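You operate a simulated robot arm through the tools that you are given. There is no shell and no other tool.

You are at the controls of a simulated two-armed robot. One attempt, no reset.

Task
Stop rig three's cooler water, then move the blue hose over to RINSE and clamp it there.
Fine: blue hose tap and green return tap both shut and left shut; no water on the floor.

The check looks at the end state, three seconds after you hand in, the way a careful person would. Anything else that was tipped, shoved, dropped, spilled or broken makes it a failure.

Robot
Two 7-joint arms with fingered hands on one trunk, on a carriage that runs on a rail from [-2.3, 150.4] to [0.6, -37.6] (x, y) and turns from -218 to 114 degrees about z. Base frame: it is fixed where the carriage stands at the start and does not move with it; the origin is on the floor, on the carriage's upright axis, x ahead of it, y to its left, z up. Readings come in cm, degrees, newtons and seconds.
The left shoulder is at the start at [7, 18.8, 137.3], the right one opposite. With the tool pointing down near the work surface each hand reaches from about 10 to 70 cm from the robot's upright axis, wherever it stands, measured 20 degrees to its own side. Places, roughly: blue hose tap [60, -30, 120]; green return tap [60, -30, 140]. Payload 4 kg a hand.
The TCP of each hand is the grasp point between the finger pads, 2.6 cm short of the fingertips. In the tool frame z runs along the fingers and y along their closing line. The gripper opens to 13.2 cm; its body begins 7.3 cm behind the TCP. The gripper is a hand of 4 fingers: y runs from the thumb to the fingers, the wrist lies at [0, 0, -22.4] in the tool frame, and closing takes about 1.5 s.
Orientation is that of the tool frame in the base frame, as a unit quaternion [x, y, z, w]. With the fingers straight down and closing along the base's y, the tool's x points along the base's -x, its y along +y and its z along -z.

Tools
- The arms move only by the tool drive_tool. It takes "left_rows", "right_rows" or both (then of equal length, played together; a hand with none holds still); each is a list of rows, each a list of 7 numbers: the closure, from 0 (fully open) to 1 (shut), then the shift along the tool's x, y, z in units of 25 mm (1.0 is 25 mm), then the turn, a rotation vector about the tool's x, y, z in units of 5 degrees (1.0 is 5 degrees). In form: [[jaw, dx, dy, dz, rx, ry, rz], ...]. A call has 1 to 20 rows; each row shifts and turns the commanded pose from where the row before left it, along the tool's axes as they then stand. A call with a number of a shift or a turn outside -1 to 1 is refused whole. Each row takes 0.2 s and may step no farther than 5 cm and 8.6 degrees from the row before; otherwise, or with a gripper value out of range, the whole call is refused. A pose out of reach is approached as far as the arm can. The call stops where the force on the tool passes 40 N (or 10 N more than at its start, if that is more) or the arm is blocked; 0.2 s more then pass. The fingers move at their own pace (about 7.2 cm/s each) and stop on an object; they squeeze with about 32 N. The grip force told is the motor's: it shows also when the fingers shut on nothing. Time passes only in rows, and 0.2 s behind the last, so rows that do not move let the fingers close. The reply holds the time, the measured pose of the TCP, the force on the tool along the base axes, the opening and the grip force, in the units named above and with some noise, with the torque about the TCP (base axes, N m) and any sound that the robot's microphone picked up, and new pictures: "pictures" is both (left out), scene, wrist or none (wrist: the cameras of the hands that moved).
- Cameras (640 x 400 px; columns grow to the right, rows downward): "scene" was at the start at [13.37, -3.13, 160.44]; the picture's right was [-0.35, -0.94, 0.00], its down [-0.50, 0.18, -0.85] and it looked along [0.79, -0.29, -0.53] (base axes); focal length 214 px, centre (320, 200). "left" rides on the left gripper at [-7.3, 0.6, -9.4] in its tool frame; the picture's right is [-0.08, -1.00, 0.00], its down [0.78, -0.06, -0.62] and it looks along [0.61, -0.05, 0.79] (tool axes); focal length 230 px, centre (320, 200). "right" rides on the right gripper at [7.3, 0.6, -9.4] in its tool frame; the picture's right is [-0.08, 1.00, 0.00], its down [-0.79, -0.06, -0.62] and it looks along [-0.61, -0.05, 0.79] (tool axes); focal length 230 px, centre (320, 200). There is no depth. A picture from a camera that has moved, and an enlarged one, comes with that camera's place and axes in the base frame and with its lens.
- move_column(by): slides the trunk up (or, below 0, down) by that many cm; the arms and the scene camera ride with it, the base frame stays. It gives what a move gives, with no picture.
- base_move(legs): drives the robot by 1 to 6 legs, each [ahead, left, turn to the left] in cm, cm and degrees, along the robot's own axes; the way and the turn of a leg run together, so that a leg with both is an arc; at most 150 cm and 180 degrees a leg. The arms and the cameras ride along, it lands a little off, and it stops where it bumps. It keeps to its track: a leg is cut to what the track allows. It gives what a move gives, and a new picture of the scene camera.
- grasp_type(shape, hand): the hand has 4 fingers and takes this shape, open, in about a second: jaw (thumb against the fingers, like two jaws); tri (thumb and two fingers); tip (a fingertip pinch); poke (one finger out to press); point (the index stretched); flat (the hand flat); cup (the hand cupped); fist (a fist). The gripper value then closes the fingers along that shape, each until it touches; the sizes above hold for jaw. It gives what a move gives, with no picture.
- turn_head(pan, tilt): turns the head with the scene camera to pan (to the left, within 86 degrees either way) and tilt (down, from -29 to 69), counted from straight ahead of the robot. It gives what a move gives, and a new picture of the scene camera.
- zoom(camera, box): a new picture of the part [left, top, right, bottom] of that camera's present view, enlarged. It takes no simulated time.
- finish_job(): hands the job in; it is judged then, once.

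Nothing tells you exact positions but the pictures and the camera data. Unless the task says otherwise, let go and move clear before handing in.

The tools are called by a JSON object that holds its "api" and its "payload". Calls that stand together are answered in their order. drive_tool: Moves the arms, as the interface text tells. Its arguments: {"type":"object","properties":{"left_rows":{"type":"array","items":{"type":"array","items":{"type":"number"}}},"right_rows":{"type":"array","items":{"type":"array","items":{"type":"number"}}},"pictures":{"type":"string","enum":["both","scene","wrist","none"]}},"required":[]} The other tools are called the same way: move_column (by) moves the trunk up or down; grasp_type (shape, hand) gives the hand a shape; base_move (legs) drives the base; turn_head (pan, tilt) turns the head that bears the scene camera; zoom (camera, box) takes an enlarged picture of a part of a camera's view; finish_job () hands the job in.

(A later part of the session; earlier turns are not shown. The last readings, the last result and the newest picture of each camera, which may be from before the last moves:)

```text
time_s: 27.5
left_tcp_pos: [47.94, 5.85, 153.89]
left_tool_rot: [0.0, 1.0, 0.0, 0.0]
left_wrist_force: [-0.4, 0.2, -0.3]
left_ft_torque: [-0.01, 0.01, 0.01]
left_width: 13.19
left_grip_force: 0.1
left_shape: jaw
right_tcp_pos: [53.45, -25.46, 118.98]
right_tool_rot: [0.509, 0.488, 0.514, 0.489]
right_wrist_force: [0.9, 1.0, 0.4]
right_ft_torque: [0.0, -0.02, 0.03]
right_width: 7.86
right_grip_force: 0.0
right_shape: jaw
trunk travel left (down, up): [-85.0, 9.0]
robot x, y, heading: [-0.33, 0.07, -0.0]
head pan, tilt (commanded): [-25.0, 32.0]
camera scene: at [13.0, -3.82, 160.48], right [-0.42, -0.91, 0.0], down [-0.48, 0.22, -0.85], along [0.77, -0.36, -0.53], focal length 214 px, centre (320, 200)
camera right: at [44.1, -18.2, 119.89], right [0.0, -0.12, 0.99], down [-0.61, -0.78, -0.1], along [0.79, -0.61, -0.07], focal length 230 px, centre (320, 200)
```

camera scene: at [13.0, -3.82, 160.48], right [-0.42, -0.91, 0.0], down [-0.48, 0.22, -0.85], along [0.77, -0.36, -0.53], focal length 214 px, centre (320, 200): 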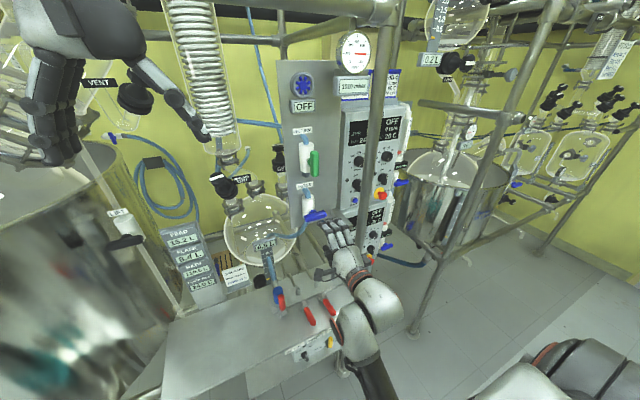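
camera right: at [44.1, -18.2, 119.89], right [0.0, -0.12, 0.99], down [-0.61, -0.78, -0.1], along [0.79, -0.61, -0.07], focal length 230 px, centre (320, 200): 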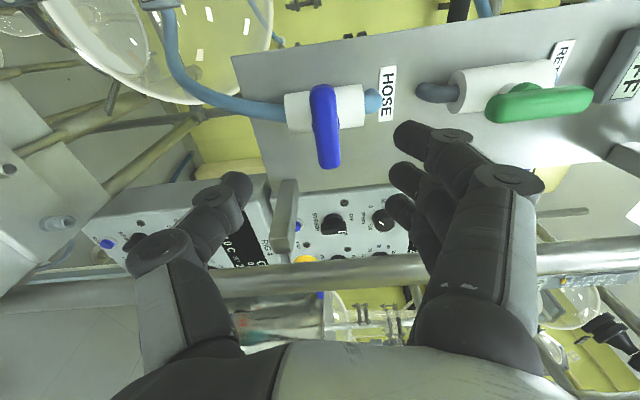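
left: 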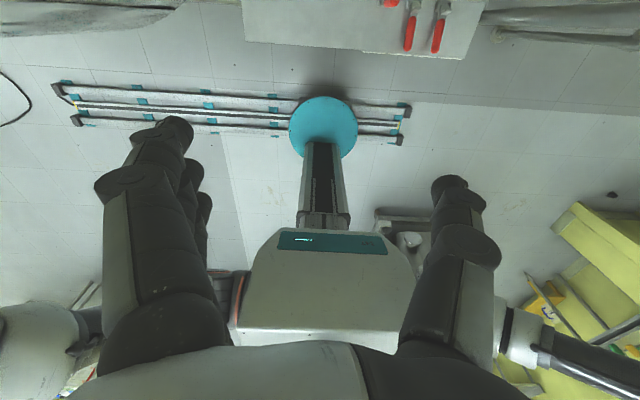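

The blue lever stays horizontal. Now I'll move up to the green RETURN tap while rolling back.

{"api": "drive_tool", "payload": {"right_rows": [[0.4, 0, 0.91, 0, 0, 0, 0], [0.4, 0, 0.91, 0, 0, 0, 0], [0.4, 0, 0.91, 0, 0, 0, 0], [0.4, 0, 0.91, 0, 0, 0, 0], [0.4, -0.1, 0.91, 0, 0, 0, 0], [0.4, -0.1, 0.91, 0, 0, 0, 0], [0.4, -0.1, 0.91, 0, 0, 0, 0], [0.4, -0.1, 0.91, 0, 0, 0, 0], [0.4, 0, 0, 0, 0, 0, -1], [0.4, 0, 0, 0, 0, 0, -1], [0.4, 0, 0, 0, 0, 0, -1], [0.4, 0, 0, 0, 0, 0, -1], [0.4, 0, 0, 0, 0, 0, -1], [0.4, 0, 0, 0, 0, 0, -1], [0.4, 0, 0, 0, 0, 0, -1], [0.4, 0, 0, 0, 0, 0, -1], [0.4, 0, 0, 0, 0, 0, -1], [0.4, 0, 0, 0, 0, 0, -1]], "pictures": "none"}}

{"api": "drive_tool", "payload": {"right_rows": [[0.4, 0, 0, 0, 0, 0, -1], [0.4, 0, 0, 0, 0, 0, -1], [0.4, 0, 0, 0, 0, 0, -1], [0.4, 0, 0, 0, 0, 0, -1], [0.4, 0, 0, 0, 0, 0, -1], [0.4, 0, 0, 0, 0, 0, -1], [0.4, 0, 0, 0, 0, 0, -1], [0.4, 0, 0, 0, 0, 0, -1], [0.4, 0, 0, 0, 0, 0, -0.6], [0.4, 0, 0, 0, 0, 0, 0]], "pictures": "both"}}

```text
time_s: 31.3
left_tcp_pos: [48.05, 5.87, 153.85]
left_tool_rot: [0.0, 1.0, 0.0, 0.0]
left_wrist_force: [-0.1, -0.1, -0.6]
left_ft_torque: [0.01, 0.03, -0.01]
left_width: 13.19
left_grip_force: 0.1
left_shape: jaw
right_tcp_pos: [53.64, -26.13, 128.13]
right_tool_rot: [0.256, 0.658, 0.259, 0.659]
right_wrist_force: [0.8, 0.0, -0.9]
right_ft_torque: [-0.03, 0.03, -0.01]
right_width: 7.88
right_grip_force: 0.1
right_shape: jaw
right hand out of reach, approached as far as the arm can: row 5, 6, 7, 8
trunk travel left (down, up): [-85.0, 9.0]
robot x, y, heading: [0.29, -0.12, 0.1]
head pan, tilt (commanded): [-25.0, 32.0]
```

```text
time_s: 33.5
left_tcp_pos: [48.1, 5.96, 153.74]
left_tool_rot: [0.0, 1.0, 0.001, 0.001]
left_wrist_force: [-0.2, -1.0, -1.3]
left_ft_torque: [0.01, 0.04, 0.02]
left_width: 13.19
left_grip_force: 0.1
left_shape: jaw
right_tcp_pos: [53.62, -25.93, 128.09]
right_tool_rot: [-0.003, 0.706, -0.001, 0.708]
right_wrist_force: [0.0, -0.5, -0.6]
right_ft_torque: [0.0, -0.01, -0.01]
right_width: 7.88
right_grip_force: 0.0
right_shape: jaw
trunk travel left (down, up): [-85.0, 9.0]
robot x, y, heading: [-0.21, 0.12, 0.1]
head pan, tilt (commanded): [-25.0, 32.0]
camera scene: at [13.1, -3.82, 160.47], right [-0.42, -0.91, 0.0], down [-0.48, 0.22, -0.85], along [0.77, -0.36, -0.53], focal length 214 px, centre (320, 200)
camera right: at [44.28, -25.4, 120.76], right [0.0, 1.0, 0.07], down [-0.62, -0.06, 0.78], along [0.79, -0.04, 0.62], focal length 230 px, centre (320, 200)
```

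scene: 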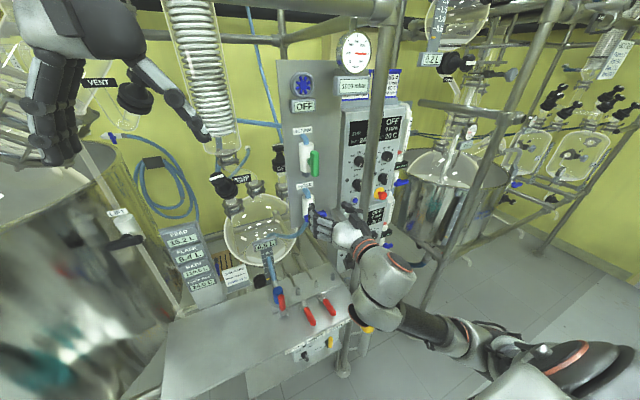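
right: 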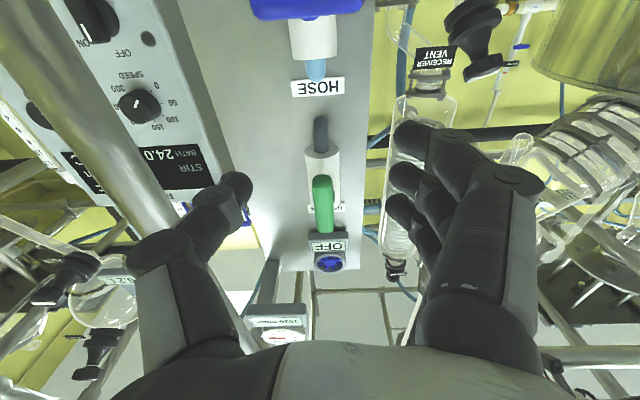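

The arm tops out at z≈128 in this pose, so I'll pull the left hand back slightly and raise the trunk 9 cm.

{"api": "drive_tool", "payload": {"left_rows": [[0.3, 1, 0, 0, 0, 0, 0], [0.3, 1, 0, 0, 0, 0, 0], [0.3, 1, 0, 0, 0, 0, 0]], "pictures": "none"}}

{"api": "move_column", "payload": {"by": 9}}

{"api": "drive_tool", "payload": {"right_rows": [[0.4, 0, 0, 0, 0, 0, 0]], "pictures": "both"}}

```text
time_s: 34.3
left_tcp_pos: [40.23, 5.98, 154.03]
left_tool_rot: [0.001, 1.0, 0.0, 0.001]
left_wrist_force: [0.0, -1.3, 0.4]
left_ft_torque: [-0.02, -0.01, 0.01]
left_width: 9.27
left_grip_force: 0.1
left_shape: jaw
right_tcp_pos: [53.53, -26.0, 128.12]
right_tool_rot: [-0.003, 0.706, 0.0, 0.708]
right_wrist_force: [0.2, -0.1, 0.3]
right_ft_torque: [0.0, 0.0, -0.01]
right_width: 7.9
right_grip_force: 0.2
right_shape: jaw
trunk travel left (down, up): [-85.0, 9.0]
robot x, y, heading: [0.3, 0.05, 0.1]
head pan, tilt (commanded): [-25.0, 32.0]
```

```text
time_s: 35.6
left_tcp_pos: [40.42, 5.98, 163.06]
left_tool_rot: [0.0, 1.0, 0.0, 0.0]
left_wrist_force: [0.3, 0.6, 0.7]
left_ft_torque: [-0.01, 0.01, -0.02]
left_width: 9.26
left_grip_force: 0.0
left_shape: jaw
right_tcp_pos: [53.6, -25.96, 137.02]
right_tool_rot: [-0.002, 0.706, 0.0, 0.708]
right_wrist_force: [-0.3, 0.6, -0.9]
right_ft_torque: [0.0, -0.01, -0.07]
right_width: 7.86
right_grip_force: 0.1
right_shape: jaw
trunk travel left (down, up): [-94.0, 0.0]
robot x, y, heading: [0.01, 0.08, 0.1]
head pan, tilt (commanded): [-25.0, 32.0]
```

```text
time_s: 36.0
left_tcp_pos: [40.46, 5.93, 162.98]
left_tool_rot: [0.0, 1.0, 0.001, 0.0]
left_wrist_force: [0.1, -0.1, 0.4]
left_ft_torque: [0.0, 0.0, 0.02]
left_width: 9.24
left_grip_force: 0.2
left_shape: jaw
right_tcp_pos: [53.57, -25.92, 137.04]
right_tool_rot: [-0.003, 0.706, 0.0, 0.708]
right_wrist_force: [0.6, -0.1, -0.5]
right_ft_torque: [0.02, -0.03, 0.01]
right_width: 7.85
right_grip_force: 0.1
right_shape: jaw
trunk travel left (down, up): [-94.0, 0.0]
robot x, y, heading: [-0.28, -0.28, -0.0]
head pan, tilt (commanded): [-25.0, 32.0]
camera scene: at [13.08, -3.82, 169.47], right [-0.42, -0.91, 0.0], down [-0.48, 0.22, -0.85], along [0.77, -0.36, -0.53], focal length 214 px, centre (320, 200)
camera right: at [44.26, -25.4, 129.77], right [0.0, 1.0, 0.07], down [-0.62, -0.06, 0.78], along [0.79, -0.04, 0.62], focal length 230 px, centre (320, 200)
```

scene: 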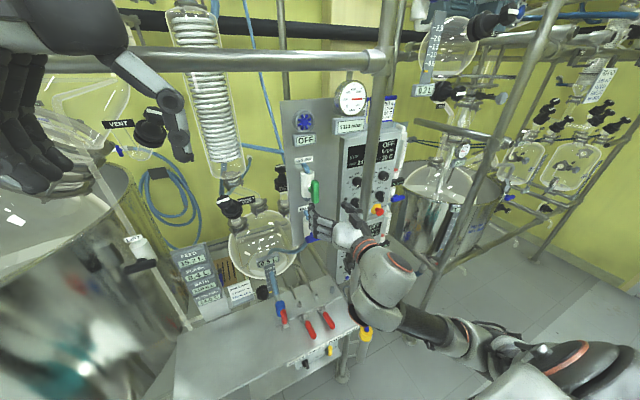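
right: 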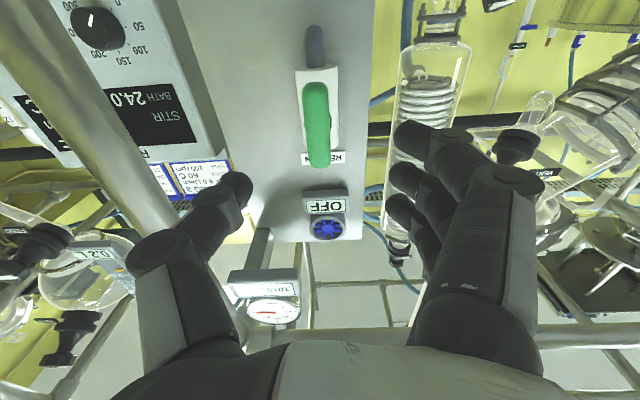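

The green lever is straight ahead at about (65.2,-26.1,137.4). Advancing to straddle it.

{"api": "drive_tool", "payload": {"right_rows": [[0.4, 0, 0, 0.9, 0, 0, 0], [0.4, 0, 0, 0.9, 0, 0, 0], [0.4, 0, 0, 0.9, 0, 0, 0], [0.4, 0, 0, 0.9, 0, 0, 0], [0.4, 0, 0, 0.7, 0, 0, 0], [0.4, 0, 0, 0, 0, 0, 0]], "pictures": "both"}}

```text
time_s: 37.4
left_tcp_pos: [40.4, 5.8, 162.99]
left_tool_rot: [0.0, 1.0, 0.0, -0.001]
left_wrist_force: [0.2, 1.2, 0.3]
left_ft_torque: [0.02, 0.0, 0.02]
left_width: 9.29
left_grip_force: 0.0
left_shape: jaw
right_tcp_pos: [64.35, -25.98, 137.12]
right_tool_rot: [-0.002, 0.706, -0.001, 0.708]
right_wrist_force: [-0.7, -0.3, -0.2]
right_ft_torque: [-0.02, -0.01, 0.01]
right_width: 7.88
right_grip_force: 0.1
right_shape: jaw
trunk travel left (down, up): [-94.0, 0.0]
robot x, y, heading: [0.12, -0.07, -0.2]
head pan, tilt (commanded): [-25.0, 32.0]
camera scene: at [13.03, -3.84, 169.48], right [-0.42, -0.91, 0.0], down [-0.48, 0.22, -0.85], along [0.77, -0.36, -0.53], focal length 214 px, centre (320, 200)
camera right: at [55.05, -25.37, 129.71], right [0.0, 1.0, 0.07], down [-0.62, -0.06, 0.78], along [0.79, -0.04, 0.62], focal length 230 px, centre (320, 200)
```

scene: 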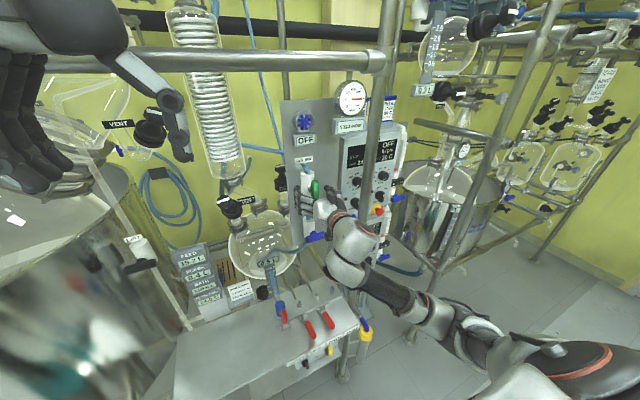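
right: 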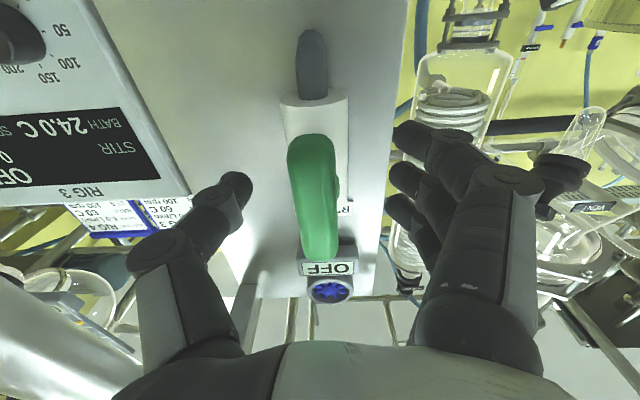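

The lever sits slightly off centre, so I'll nudge 2 mm and close.

{"api": "drive_tool", "payload": {"right_rows": [[0.6, 0, -0.1, 0, 0, 0, 0], [0.8, 0, 0, 0, 0, 0, 0], [1, 0, 0, 0, 0, 0, 0], [1, 0, 0, 0, 0, 0, 0], [1, 0, 0, 0, 0, 0, 0], [1, 0, 0, 0, 0, 0, 0], [1, 0, 0, 0, 0, 0, 0], [1, 0, 0, 0, 0, 0, 1], [1, 0, 0, 0, 0, 0, 1], [1, 0, 0, 0, 0, 0, 1], [1, 0, 0, 0, 0, 0, 1]], "pictures": "wrist"}}

```text
time_s: 39.8
left_tcp_pos: [40.67, 6.11, 162.89]
left_tool_rot: [0.0, 1.0, -0.001, -0.001]
left_wrist_force: [0.7, -0.2, -0.1]
left_ft_torque: [0.0, -0.02, 0.02]
left_width: 9.29
left_grip_force: 0.1
left_shape: jaw
right_tcp_pos: [64.59, -26.15, 137.0]
right_tool_rot: [0.12, 0.697, 0.122, 0.696]
right_wrist_force: [8.7, 1.6, -0.6]
right_ft_torque: [-0.04, 0.03, -0.15]
right_width: 1.55
right_grip_force: 32.0
right_shape: jaw
trunk travel left (down, up): [-94.0, 0.0]
robot x, y, heading: [0.04, 0.08, -0.1]
head pan, tilt (commanded): [-25.0, 32.0]
camera right: at [55.23, -23.0, 130.28], right [0.0, 0.91, 0.41], down [-0.62, -0.32, 0.72], along [0.79, -0.25, 0.56], focal length 230 px, centre (320, 200)
```

right: 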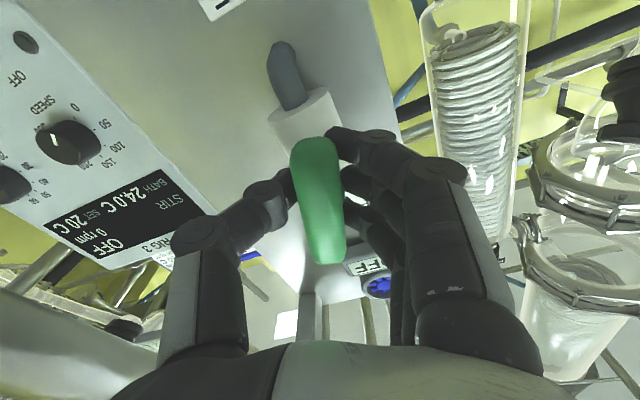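

The green lever turns with the hand and the forces stay small. Continuing clockwise.

{"api": "drive_tool", "payload": {"right_rows": [[1, 0.02, 0.02, 0.05, 0, 0, 1], [1, 0.02, 0.02, 0.05, 0, 0, 1], [1, 0.02, 0.02, 0, 0, 0, 1], [1, 0, 0, 0, 0, 0, 1], [1, 0, 0, 0, 0, 0, 1], [1, 0, 0, 0, 0, 0, 1], [1, 0, 0, 0, 0, 0, 1]], "pictures": "wrist"}}

```text
time_s: 41.4
left_tcp_pos: [40.47, 6.14, 162.95]
left_tool_rot: [0.0, 1.0, -0.001, 0.0]
left_wrist_force: [1.0, 0.6, 0.7]
left_ft_torque: [-0.03, -0.04, 0.0]
left_width: 9.25
left_grip_force: 0.0
left_shape: jaw
right_tcp_pos: [64.58, -25.81, 137.1]
right_tool_rot: [0.323, 0.628, 0.327, 0.629]
right_wrist_force: [0.5, 6.5, -0.4]
right_ft_torque: [-0.01, 0.14, -0.02]
right_width: 1.58
right_grip_force: 31.7
right_shape: jaw
trunk travel left (down, up): [-94.0, 0.0]
robot x, y, heading: [0.21, 0.12, 0.1]
head pan, tilt (commanded): [-25.0, 32.0]
camera right: at [55.28, -19.45, 133.31], right [0.0, 0.51, 0.86], down [-0.62, -0.68, 0.4], along [0.79, -0.53, 0.32], focal length 230 px, centre (320, 200)
```

right: 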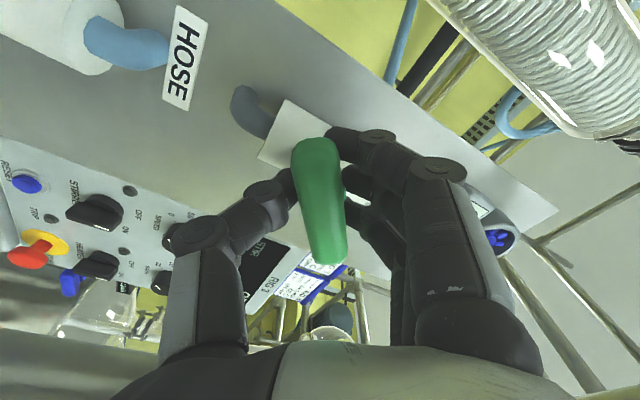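

{"api": "drive_tool", "payload": {"right_rows": [[1, 0.04, 0.03, 0, 0, 0, 1], [1, 0.04, 0.03, 0, 0, 0, 1], [1, 0.03, 0, 0, 0, 0, 1], [1, 0.03, 0, 0, 0, 0, 1], [1, 0, 0, 0, 0, 0, 1], [1, 0, 0, 0, 0, 0, 1], [1, 0, 0, 0, 0, 0, 1], [1, 0, 0, 0, 0, 0, 0.5]], "pictures": "both"}}

```text
time_s: 43.2
left_tcp_pos: [40.46, 6.14, 162.95]
left_tool_rot: [-0.001, 1.0, -0.001, 0.0]
left_wrist_force: [-0.4, 0.1, 0.0]
left_ft_torque: [-0.01, -0.01, 0.01]
left_width: 9.28
left_grip_force: 0.0
left_shape: jaw
right_tcp_pos: [64.56, -25.52, 137.05]
right_tool_rot: [0.507, 0.489, 0.512, 0.491]
right_wrist_force: [10.3, -2.2, 19.6]
right_ft_torque: [-0.16, -0.14, -0.01]
right_width: 1.49
right_grip_force: 31.8
right_shape: jaw
trunk travel left (down, up): [-94.0, 0.0]
robot x, y, heading: [-0.26, 0.03, -0.0]
head pan, tilt (commanded): [-25.0, 32.0]
camera scene: at [13.12, -3.73, 169.48], right [-0.42, -0.91, 0.0], down [-0.48, 0.22, -0.85], along [0.77, -0.36, -0.53], focal length 214 px, centre (320, 200)
camera right: at [55.21, -18.22, 137.88], right [0.0, -0.12, 0.99], down [-0.61, -0.78, -0.09], along [0.79, -0.61, -0.07], focal length 230 px, centre (320, 200)
```

scene: 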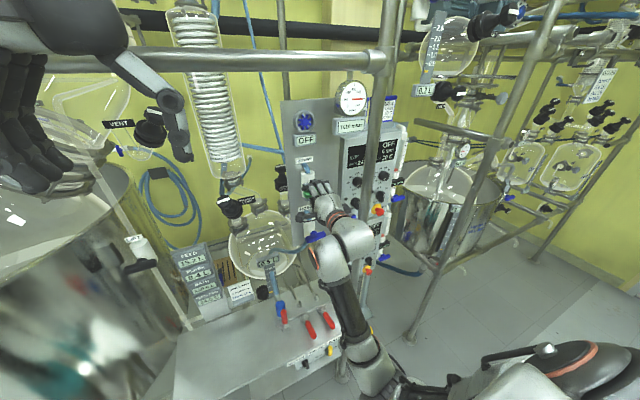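
right: 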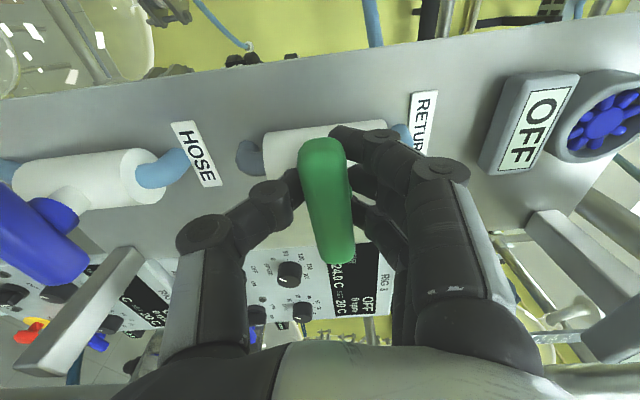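

The green lever has been turned about 92° and is against its stop. I'll release and back straight off.

{"api": "drive_tool", "payload": {"right_rows": [[0.8, 0, 0, 0, 0, 0, 0], [0.4, 0, 0, 0, 0, 0, 0], [0.4, 0, 0, 0, 0, 0, 0], [0.4, 0, 0, 0, 0, 0, 0], [0.4, 0, 0, -0.6, 0, 0, 0], [0.4, 0, 0, -1, 0, 0, 0], [0.4, 0, 0, -1, 0, 0, 0], [0.4, 0, 0, -1, 0, 0, 0], [0.4, 0, 0, -1, 0, 0, 0], [0.4, 0, 0, -1, 0, 0, 0]], "pictures": "both"}}

{"api": "zoom", "payload": {"camera": "scene", "box": [270, 100, 370, 250]}}

```text
time_s: 45.4
left_tcp_pos: [40.53, 5.76, 162.92]
left_tool_rot: [0.0, 1.0, 0.0, -0.001]
left_wrist_force: [0.3, 0.0, 0.0]
left_ft_torque: [0.02, 0.0, -0.03]
left_width: 9.28
left_grip_force: 0.1
left_shape: jaw
right_tcp_pos: [53.96, -25.4, 137.18]
right_tool_rot: [0.507, 0.493, 0.513, 0.487]
right_wrist_force: [0.7, 0.1, 0.7]
right_ft_torque: [-0.04, -0.02, -0.01]
right_width: 7.87
right_grip_force: 0.0
right_shape: jaw
right hand out of reach, approached as far as the arm can: row 9, 10
trunk travel left (down, up): [-94.0, 0.0]
robot x, y, heading: [0.54, 0.16, 0.0]
head pan, tilt (commanded): [-25.0, 32.0]
camera scene: at [13.18, -3.96, 169.46], right [-0.42, -0.91, 0.0], down [-0.48, 0.22, -0.85], along [0.77, -0.36, -0.53], focal length 214 px, centre (320, 200)
camera right: at [44.54, -18.12, 138.08], right [0.0, -0.12, 0.99], down [-0.61, -0.79, -0.09], along [0.79, -0.6, -0.07], focal length 230 px, centre (320, 200)
```

scene: 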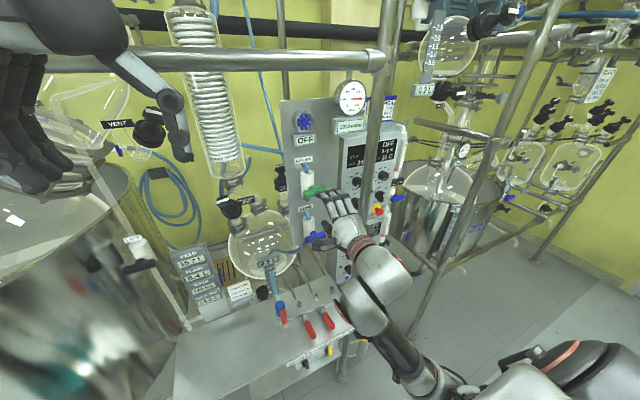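
right: 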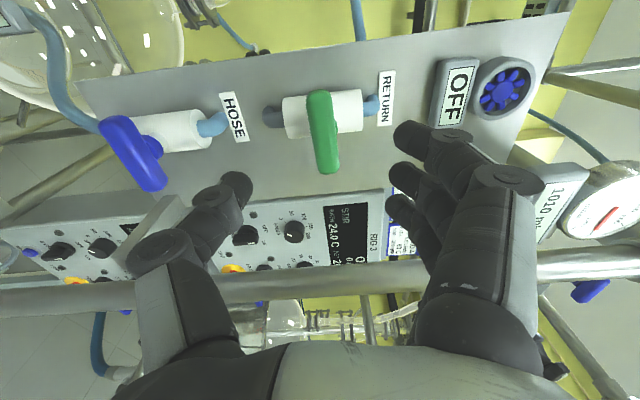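

```text
2.67 times, centred on (320, 175) of scene
camera zoom: at [13.18, -3.96, 169.46], right [-0.42, -0.91, 0.0], down [-0.48, 0.22, -0.85], along [0.77, -0.36, -0.53], focal length 572 px, centre (320, 267)
```

zoom: 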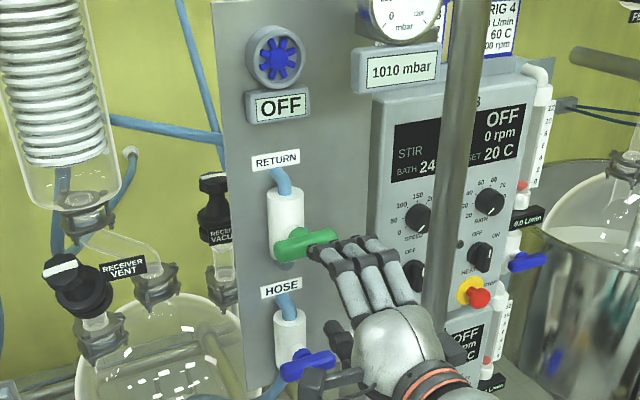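

Both levers are now horizontal and the display reads OFF. I'll roll the hand back, lower the trunk to bench height, and look at the clamps.

{"api": "drive_tool", "payload": {"right_rows": [[0.4, 0, 0, 0, 0, 0, -1], [0.4, 0, 0, 0, 0, 0, -1], [0.4, 0, 0, 0, 0, 0, -1], [0.4, 0, 0, 0, 0, 0, -1], [0.4, 0, 0, 0, 0, 0, -1], [0.4, 0, 0, 0, 0, 0, -1], [0.4, 0, 0, 0, 0, 0, -1], [0.4, 0, 0, 0, 0, 0, -1], [0.4, 0, 0, 0, 0, 0, -1], [0.4, 0, 0, 0, 0, 0, -1], [0.4, 0, 0, 0, 0, 0, -1], [0.4, 0, 0, 0, 0, 0, -1], [0.4, 0, 0, 0, 0, 0, -1], [0.4, 0, 0, 0, 0, 0, -1], [0.4, 0, 0, 0, 0, 0, -1], [0.4, 0, 0, 0, 0, 0, -1], [0.4, 0, 0, 0, 0, 0, -1], [0.4, 0, 0, 0, 0, 0, -1], [0.4, 0, 0, 0, 0, 0, -0.4]], "pictures": "none"}}

{"api": "move_column", "payload": {"by": -20}}

{"api": "turn_head", "payload": {"pan": -15, "tilt": 40}}

```text
time_s: 49.4
left_tcp_pos: [40.45, 5.96, 163.04]
left_tool_rot: [-0.001, 1.0, 0.0, 0.001]
left_wrist_force: [0.1, 0.1, -0.3]
left_ft_torque: [-0.02, 0.03, -0.02]
left_width: 9.28
left_grip_force: 0.0
left_shape: jaw
right_tcp_pos: [53.95, -25.21, 137.27]
right_tool_rot: [0.0, 0.706, 0.002, 0.708]
right_wrist_force: [-0.6, -0.1, 0.7]
right_ft_torque: [0.0, 0.01, -0.03]
right_width: 7.85
right_grip_force: 0.1
right_shape: jaw
trunk travel left (down, up): [-94.0, 0.0]
robot x, y, heading: [0.34, 0.12, 0.2]
head pan, tilt (commanded): [-25.0, 32.0]
```

```text
time_s: 51.6
left_tcp_pos: [40.53, 5.97, 143.06]
left_tool_rot: [-0.001, 1.0, 0.0, 0.0]
left_wrist_force: [-0.3, 0.5, 0.9]
left_ft_torque: [-0.01, -0.01, -0.01]
left_width: 9.29
left_grip_force: 0.0
left_shape: jaw
right_tcp_pos: [54.02, -25.27, 117.37]
right_tool_rot: [0.001, 0.706, 0.002, 0.708]
right_wrist_force: [0.1, 0.1, -0.6]
right_ft_torque: [-0.02, 0.01, -0.02]
right_width: 7.89
right_grip_force: 0.0
right_shape: jaw
trunk travel left (down, up): [-74.0, 20.0]
robot x, y, heading: [-0.27, -0.13, 0.1]
head pan, tilt (commanded): [-25.0, 32.0]
```

```text
time_s: 52.3
left_tcp_pos: [40.36, 5.93, 142.98]
left_tool_rot: [0.0, 1.0, 0.0, 0.0]
left_wrist_force: [0.3, 0.2, -0.9]
left_ft_torque: [0.01, -0.01, -0.01]
left_width: 9.29
left_grip_force: 0.1
left_shape: jaw
right_tcp_pos: [54.04, -25.07, 117.39]
right_tool_rot: [0.001, 0.706, 0.002, 0.708]
right_wrist_force: [-0.3, 0.6, 0.0]
right_ft_torque: [-0.03, 0.02, 0.0]
right_width: 7.86
right_grip_force: 0.1
right_shape: jaw
trunk travel left (down, up): [-74.0, 20.0]
robot x, y, heading: [0.04, -0.01, 0.1]
head pan, tilt (commanded): [-15.0, 40.0]
camera scene: at [13.19, -2.24, 148.26], right [-0.26, -0.97, 0.0], down [-0.62, 0.17, -0.77], along [0.74, -0.2, -0.64], focal length 214 px, centre (320, 200)
```

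scene: 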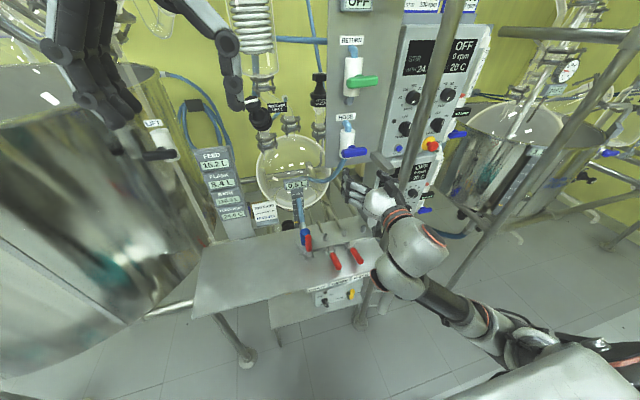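

{"api": "zoom", "payload": {"camera": "scene", "box": [290, 210, 370, 275]}}

{"api": "zoom", "payload": {"camera": "scene", "box": [270, 130, 370, 240]}}

{"api": "zoom", "payload": {"camera": "scene", "box": [285, 190, 335, 255]}}

```text
6.15 times, centred on (330, 242) of scene
camera zoom: at [13.19, -2.24, 148.26], right [-0.26, -0.97, 0.0], down [-0.62, 0.17, -0.77], along [0.74, -0.2, -0.64], focal length 1320 px, centre (258, -62)
```

zoom: 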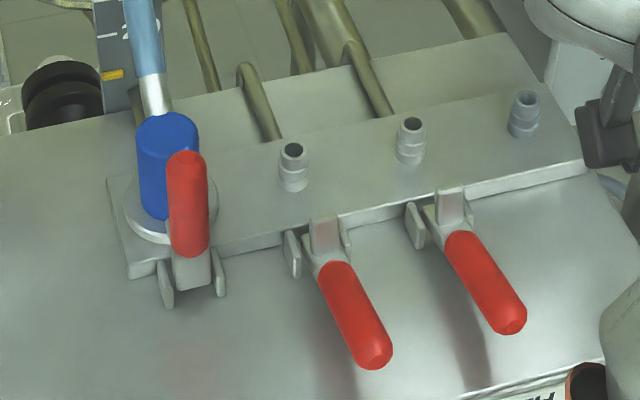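

```text
3.64 times, centred on (320, 185) of scene
camera zoom: at [13.19, -2.24, 148.26], right [-0.26, -0.97, 0.0], down [-0.62, 0.17, -0.77], along [0.74, -0.2, -0.64], focal length 780 px, centre (320, 254)
```

zoom: 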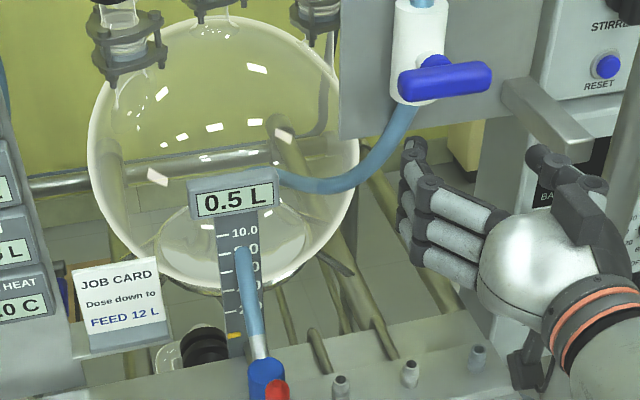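

```text
6.15 times, centred on (310, 222) of scene
camera zoom: at [13.19, -2.24, 148.26], right [-0.26, -0.97, 0.0], down [-0.62, 0.17, -0.77], along [0.74, -0.2, -0.64], focal length 1320 px, centre (382, 62)
```

zoom: 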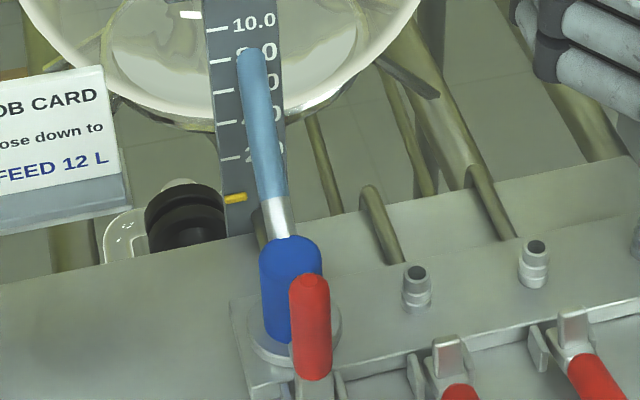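

I can see it all clearly: the coupling on COOLER is held by an upright red lever at about (61,-11), while the RINSE and BATH levers lie flat and open. I'll bring the right hand over the COOLER lever, tilted about 30° forward of straight down.

{"api": "drive_tool", "payload": {"right_rows": [[0.4, 0.48, 0.467, 0.1, 0, 1, 0], [0.4, 0.469, 0.467, 0.141, 0, 1, 0], [0.4, 0.455, 0.467, 0.182, 0, 1, 0], [0.4, 0.438, 0.467, 0.221, 0, 1, 0], [0.4, 0.417, 0.467, 0.258, 0, 1, 0], [0.4, 0.393, 0.467, 0.2935, 0, 1, 0], [0.4, 0.366, 0.467, 0.327, 0, 1, 0], [0.4, 0.336, 0.467, 0.357, 0, 1, 0], [0.4, 0.303, 0.467, 0.385, 0, 1, 0], [0.4, 0.269, 0.467, 0.41, 0, 1, 0], [0.4, 0.232, 0.467, 0.432, 0, 1, 0], [0.4, 0.193, 0.467, 0.45, 0, 1, 0], [0.4, 0, 0, 0, 0, 0, 0]], "pictures": "both"}}

```text
time_s: 55.1
left_tcp_pos: [40.45, 5.96, 143.0]
left_tool_rot: [0.0, 1.0, 0.0, 0.0]
left_wrist_force: [-0.3, -0.5, -0.3]
left_ft_torque: [0.01, 0.01, -0.01]
left_width: 9.27
left_grip_force: 0.1
left_shape: jaw
right_tcp_pos: [56.84, -11.22, 103.06]
right_tool_rot: [-0.002, 0.966, 0.003, 0.26]
right_wrist_force: [0.0, 0.3, -0.1]
right_ft_torque: [0.02, -0.02, -0.01]
right_width: 7.86
right_grip_force: 0.1
right_shape: jaw
trunk travel left (down, up): [-74.0, 20.0]
robot x, y, heading: [0.21, 0.08, -0.3]
head pan, tilt (commanded): [-15.0, 40.0]
camera scene: at [13.16, -2.25, 148.25], right [-0.26, -0.97, 0.0], down [-0.62, 0.17, -0.77], along [0.74, -0.2, -0.64], focal length 214 px, centre (320, 200)
camera right: at [45.96, -10.68, 107.44], right [0.06, 1.0, 0.04], down [0.37, -0.06, 0.93], along [0.93, -0.04, -0.37], focal length 230 px, centre (320, 200)
```

scene: 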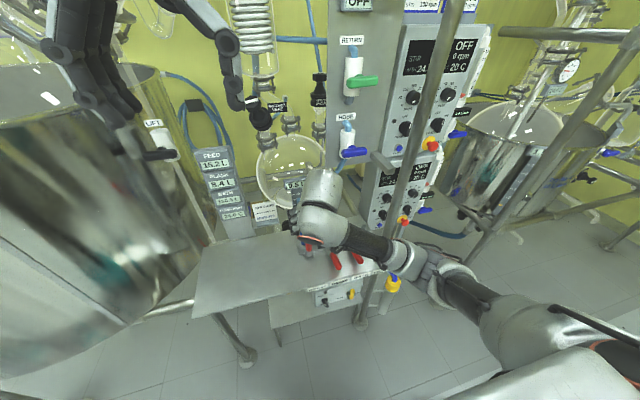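
right: 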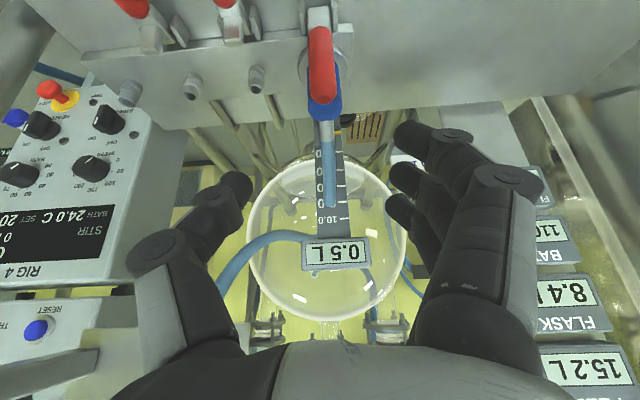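

The handle's tip is at about (61,-10.8,92.5), centred between the open fingers. Moving down to straddle it just above the coupling.

{"api": "drive_tool", "payload": {"right_rows": [[0.45, 0.217, 0.024, 0.96, 0, 0, 0], [0.5, 0.217, 0.024, 0.96, 0, 0, 0], [0.5, 0.217, 0.024, 0.96, 0, 0, 0], [0.5, 0.217, 0.024, 0.96, 0, 0, 0], [0.5, 0.1, 0.024, 0.4, 0, 0, 0], [0.5, 0, 0, 0, 0, 0, 0]], "pictures": "both"}}

```text
time_s: 56.5
left_tcp_pos: [40.38, 5.9, 143.03]
left_tool_rot: [0.0, 1.0, 0.0, 0.0]
left_wrist_force: [0.1, 0.4, 0.8]
left_ft_torque: [0.03, 0.02, -0.01]
left_width: 9.28
left_grip_force: 0.0
left_shape: jaw
right_tcp_pos: [60.1, -10.74, 92.7]
right_tool_rot: [-0.001, 0.966, 0.002, 0.26]
right_wrist_force: [0.3, -0.3, 0.4]
right_ft_torque: [0.02, 0.03, 0.0]
right_width: 6.67
right_grip_force: 0.2
right_shape: jaw
trunk travel left (down, up): [-74.0, 20.0]
robot x, y, heading: [-0.37, -0.44, -0.3]
head pan, tilt (commanded): [-15.0, 40.0]
camera scene: at [13.19, -2.24, 148.25], right [-0.26, -0.97, 0.0], down [-0.62, 0.17, -0.77], along [0.74, -0.2, -0.64], focal length 214 px, centre (320, 200)
camera right: at [49.18, -10.17, 97.11], right [0.06, 1.0, 0.04], down [0.37, -0.06, 0.93], along [0.93, -0.04, -0.37], focal length 230 px, centre (320, 200)
```

scene: 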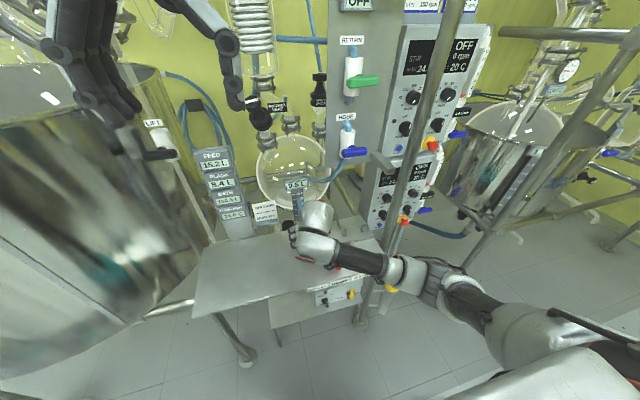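
right: 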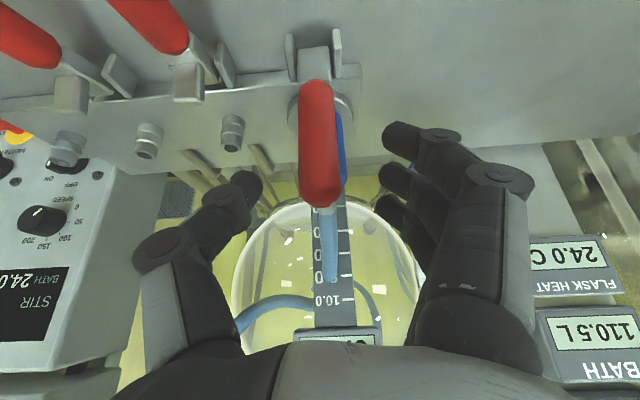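

The handle is centred between the thumb and fingers. Going about 1.3 cm further, then closing.

{"api": "drive_tool", "payload": {"right_rows": [[0.5, 0.1, 0, 0.5, 0, 0, 0], [0.7, 0, 0, 0, 0, 0, 0], [0.9, 0, 0, 0, 0, 0, 0], [1, 0, 0, 0, 0, 0, 0], [1, 0, 0, 0, 0, 0, 0], [1, 0, 0, 0, 0, 0, 0], [1, 0, 0, 0, 0, 0, 0]], "pictures": "both"}}

```text
time_s: 58.1
left_tcp_pos: [40.55, 5.84, 142.92]
left_tool_rot: [0.0, 1.0, 0.0, 0.0]
left_wrist_force: [0.2, -0.6, -0.9]
left_ft_torque: [0.0, -0.01, -0.01]
left_width: 9.27
left_grip_force: 0.1
left_shape: jaw
right_tcp_pos: [60.68, -10.91, 91.36]
right_tool_rot: [-0.001, 0.966, 0.002, 0.26]
right_wrist_force: [0.4, -3.3, -3.2]
right_ft_torque: [0.18, 0.12, -0.05]
right_width: 0.47
right_grip_force: 32.2
right_shape: jaw
trunk travel left (down, up): [-74.0, 20.0]
robot x, y, heading: [-0.14, 0.08, -0.2]
head pan, tilt (commanded): [-15.0, 40.0]
camera scene: at [13.24, -2.33, 148.24], right [-0.26, -0.97, 0.0], down [-0.62, 0.17, -0.77], along [0.74, -0.2, -0.64], focal length 214 px, centre (320, 200)
camera right: at [49.63, -10.27, 95.86], right [0.06, 1.0, 0.04], down [0.37, -0.06, 0.93], along [0.93, -0.04, -0.37], focal length 230 px, centre (320, 200)
```

scene: 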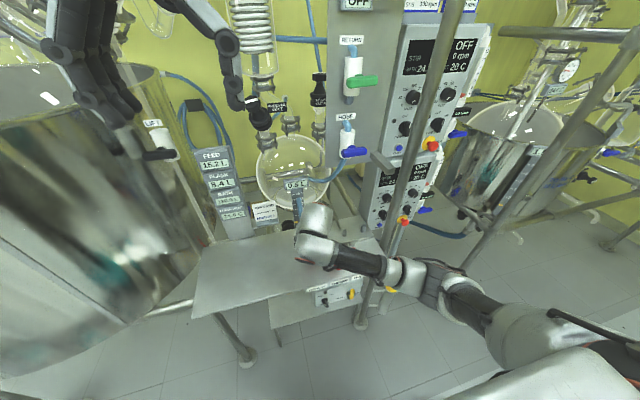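
right: 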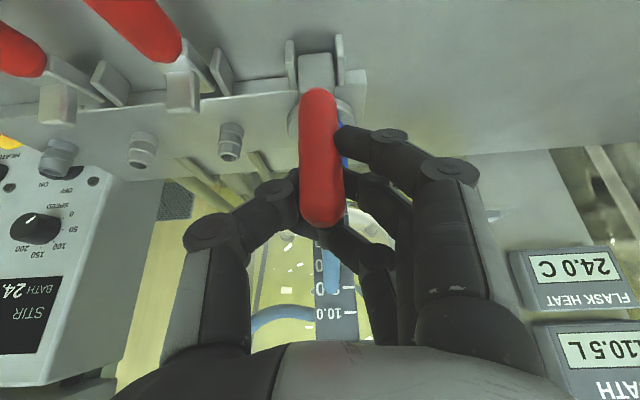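

The handle is held, with two fingers hooked behind it. I'll start pulling it toward the robot along its arc and watch the force.

{"api": "drive_tool", "payload": {"right_rows": [[1, 0.499, 0, -0.232, 0, -1, 0], [1, 0.518, 0, -0.187, 0, -1, 0]], "pictures": "both"}}

```text
time_s: 58.7
left_tcp_pos: [40.34, 5.8, 143.0]
left_tool_rot: [0.0, 1.0, 0.001, 0.0]
left_wrist_force: [-0.1, 0.5, 0.1]
left_ft_torque: [-0.03, 0.0, -0.02]
left_width: 9.26
left_grip_force: 0.1
left_shape: jaw
right_tcp_pos: [57.93, -10.72, 91.07]
right_tool_rot: [-0.002, 0.939, 0.004, 0.344]
right_wrist_force: [-0.3, -3.4, -2.3]
right_ft_torque: [0.08, 0.12, 0.02]
right_width: 0.28
right_grip_force: 31.9
right_shape: jaw
trunk travel left (down, up): [-74.0, 20.0]
robot x, y, heading: [-0.21, 0.08, -0.1]
head pan, tilt (commanded): [-15.0, 40.0]
camera scene: at [13.19, -2.29, 148.25], right [-0.26, -0.97, 0.0], down [-0.62, 0.17, -0.77], along [0.74, -0.2, -0.64], focal length 214 px, centre (320, 200)
camera right: at [46.3, -10.19, 93.45], right [0.05, 1.0, 0.05], down [0.2, -0.06, 0.98], along [0.98, -0.04, -0.21], focal length 230 px, centre (320, 200)
```

scene: 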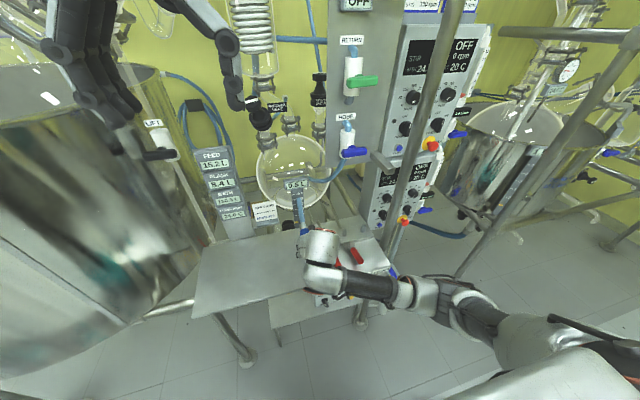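
right: 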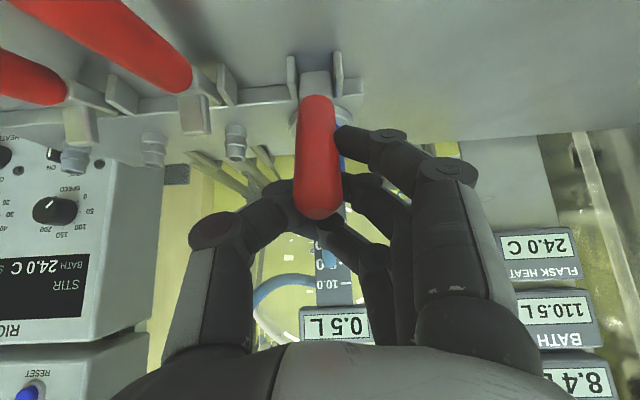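

The handle is following with almost no force. Continuing the arc.

{"api": "drive_tool", "payload": {"right_rows": [[1, 0.532, 0, -0.144, 0, -1, 0], [1, 0.543, 0, -0.096, 0, -1, 0], [1, 0.547, 0, -0.048, 0, -1, 0]], "pictures": "both"}}

```text
time_s: 59.5
left_tcp_pos: [40.39, 6.08, 142.86]
left_tool_rot: [-0.001, 1.0, -0.001, 0.0]
left_wrist_force: [-0.2, -0.5, 0.5]
left_ft_torque: [-0.03, 0.04, 0.01]
left_width: 9.28
left_grip_force: 0.1
left_shape: jaw
right_tcp_pos: [54.57, -10.52, 88.49]
right_tool_rot: [-0.002, 0.886, 0.004, 0.464]
right_wrist_force: [-1.2, 10.6, 0.0]
right_ft_torque: [0.25, 0.0, 0.02]
right_width: 0.14
right_grip_force: 32.1
right_shape: jaw
trunk travel left (down, up): [-74.0, 20.0]
robot x, y, heading: [-0.06, -0.06, 0.2]
head pan, tilt (commanded): [-15.0, 40.0]
camera scene: at [13.09, -2.09, 148.26], right [-0.26, -0.97, 0.0], down [-0.62, 0.17, -0.77], along [0.74, -0.2, -0.64], focal length 214 px, centre (320, 200)
camera right: at [42.71, -9.99, 87.95], right [0.04, 1.0, 0.07], down [-0.06, -0.07, 1.0], along [1.0, -0.04, 0.06], focal length 230 px, centre (320, 200)
```

scene: 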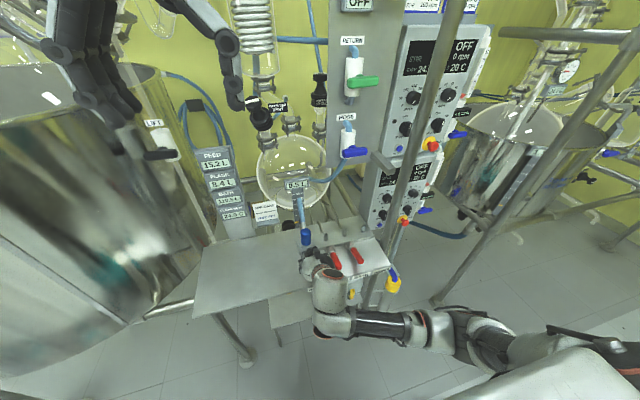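
right: 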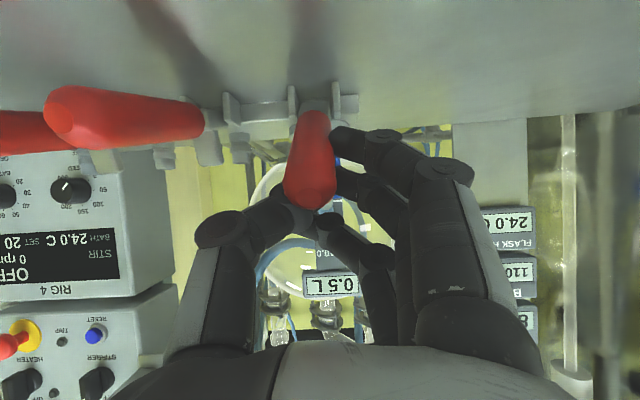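

The handle is about halfway down. Continuing a bit further with the grip before releasing.

{"api": "drive_tool", "payload": {"right_rows": [[1, 0.551, 0.06, 0, 0, 0, 0], [1, 0.543, 0.05, 0.097, 0, 0, 0]], "pictures": "both"}}

```text
time_s: 60.1
left_tcp_pos: [40.43, 6.01, 142.92]
left_tool_rot: [0.001, 1.0, -0.002, 0.001]
left_wrist_force: [0.7, 0.0, 0.3]
left_ft_torque: [0.0, 0.01, -0.01]
left_width: 9.29
left_grip_force: 0.1
left_shape: jaw
right_tcp_pos: [53.29, -10.48, 86.48]
right_tool_rot: [0.0, 0.884, 0.002, 0.467]
right_wrist_force: [10.8, 4.7, 17.0]
right_ft_torque: [0.19, -0.48, -0.05]
right_width: 0.17
right_grip_force: 31.8
right_shape: jaw
trunk travel left (down, up): [-74.0, 20.0]
robot x, y, heading: [-0.05, 0.04, 0.1]
head pan, tilt (commanded): [-15.0, 40.0]
camera scene: at [13.14, -2.12, 148.3], right [-0.26, -0.97, 0.0], down [-0.62, 0.17, -0.77], along [0.74, -0.2, -0.64], focal length 214 px, centre (320, 200)
camera right: at [41.66, -9.88, 85.75], right [0.04, 1.0, 0.07], down [-0.07, -0.07, 1.0], along [1.0, -0.05, 0.06], focal length 230 px, centre (320, 200)
```

scene: 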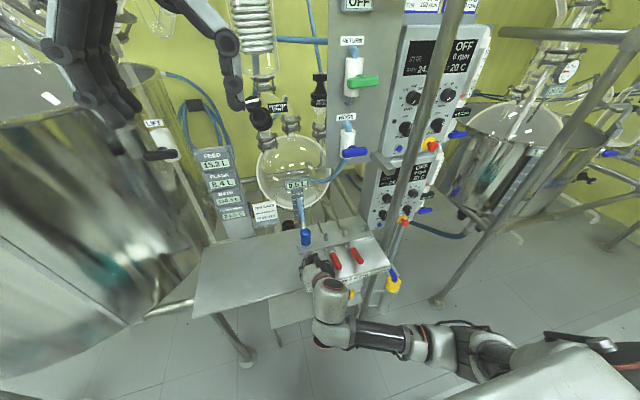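
right: 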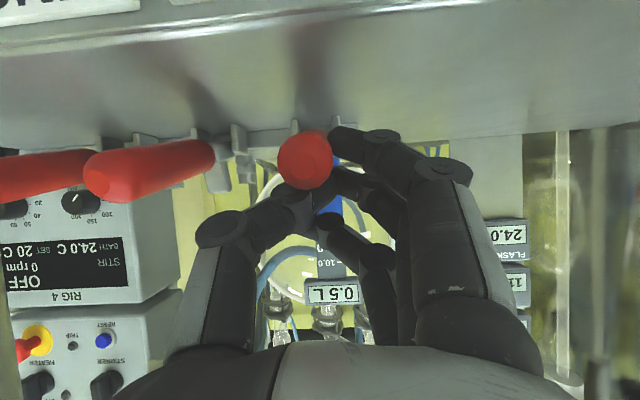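

The COOLER handle now lies flat like the others. I'll open the fingers and back out along the tool axis.

{"api": "drive_tool", "payload": {"right_rows": [[0.8, -0.1, 0, 0, 0, 0, 0], [0.5, -0.1, 0, 0, 0, 0, 0], [0.5, 0, 0, 0, 0, 0, 0], [0.5, 0, 0, 0, 0, 0, 0], [0.5, 0, 0, 0, 0, 0, 0], [0.5, -0.1, 0, -0.8, 0, 0, 0], [0.5, -0.2, 0, -1, 0, 0, 0], [0.5, -0.4, 0, -0.8, 0, 0, 0], [0.5, -1, 0, 0, 0, 0, 0], [0.5, -1, 0, 0, 0, 0, 0]], "pictures": "both"}}

{"api": "zoom", "payload": {"camera": "scene", "box": [270, 200, 370, 275]}}

```text
time_s: 62.3
left_tcp_pos: [40.52, 5.87, 142.86]
left_tool_rot: [0.0, 1.0, -0.001, 0.0]
left_wrist_force: [0.1, 0.2, 0.5]
left_ft_torque: [0.0, 0.0, -0.03]
left_width: 9.28
left_grip_force: 0.1
left_shape: jaw
right_tcp_pos: [52.14, -10.54, 95.96]
right_tool_rot: [0.0, 0.886, 0.002, 0.463]
right_wrist_force: [-0.6, -0.4, 0.9]
right_ft_torque: [0.02, 0.01, 0.01]
right_width: 6.5
right_grip_force: 0.0
right_shape: jaw
trunk travel left (down, up): [-74.0, 20.0]
robot x, y, heading: [0.09, -0.42, 0.1]
head pan, tilt (commanded): [-15.0, 40.0]
camera scene: at [13.23, -2.19, 148.24], right [-0.26, -0.97, 0.0], down [-0.62, 0.17, -0.77], along [0.74, -0.2, -0.64], focal length 214 px, centre (320, 200)
camera right: at [40.34, -9.95, 95.35], right [0.04, 1.0, 0.07], down [-0.06, -0.06, 1.0], along [1.0, -0.04, 0.05], focal length 230 px, centre (320, 200)
```

scene: 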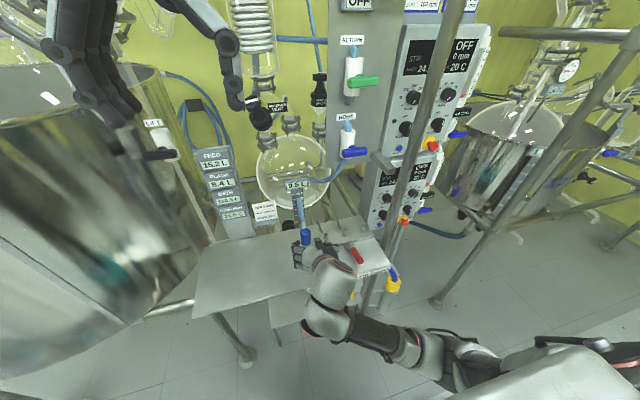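
right: 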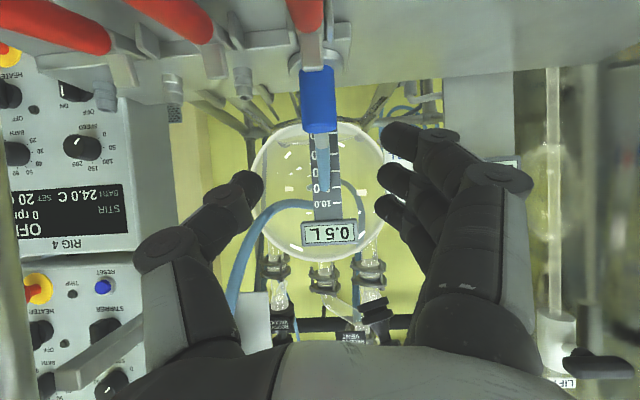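

```text
5.33 times, centred on (320, 238) of scene
camera zoom: at [13.23, -2.19, 148.24], right [-0.26, -0.97, 0.0], down [-0.62, 0.17, -0.77], along [0.74, -0.2, -0.64], focal length 1144 px, centre (320, 0)
```

zoom: 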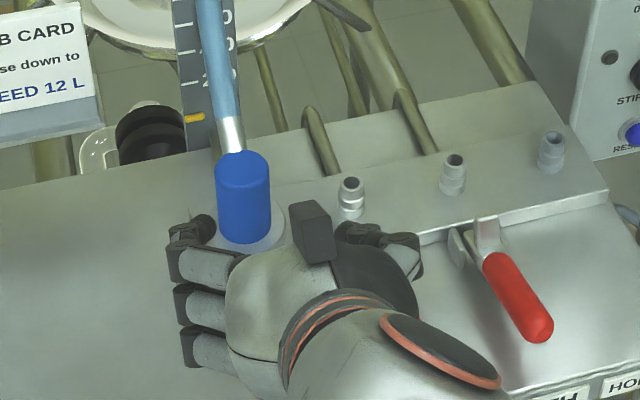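

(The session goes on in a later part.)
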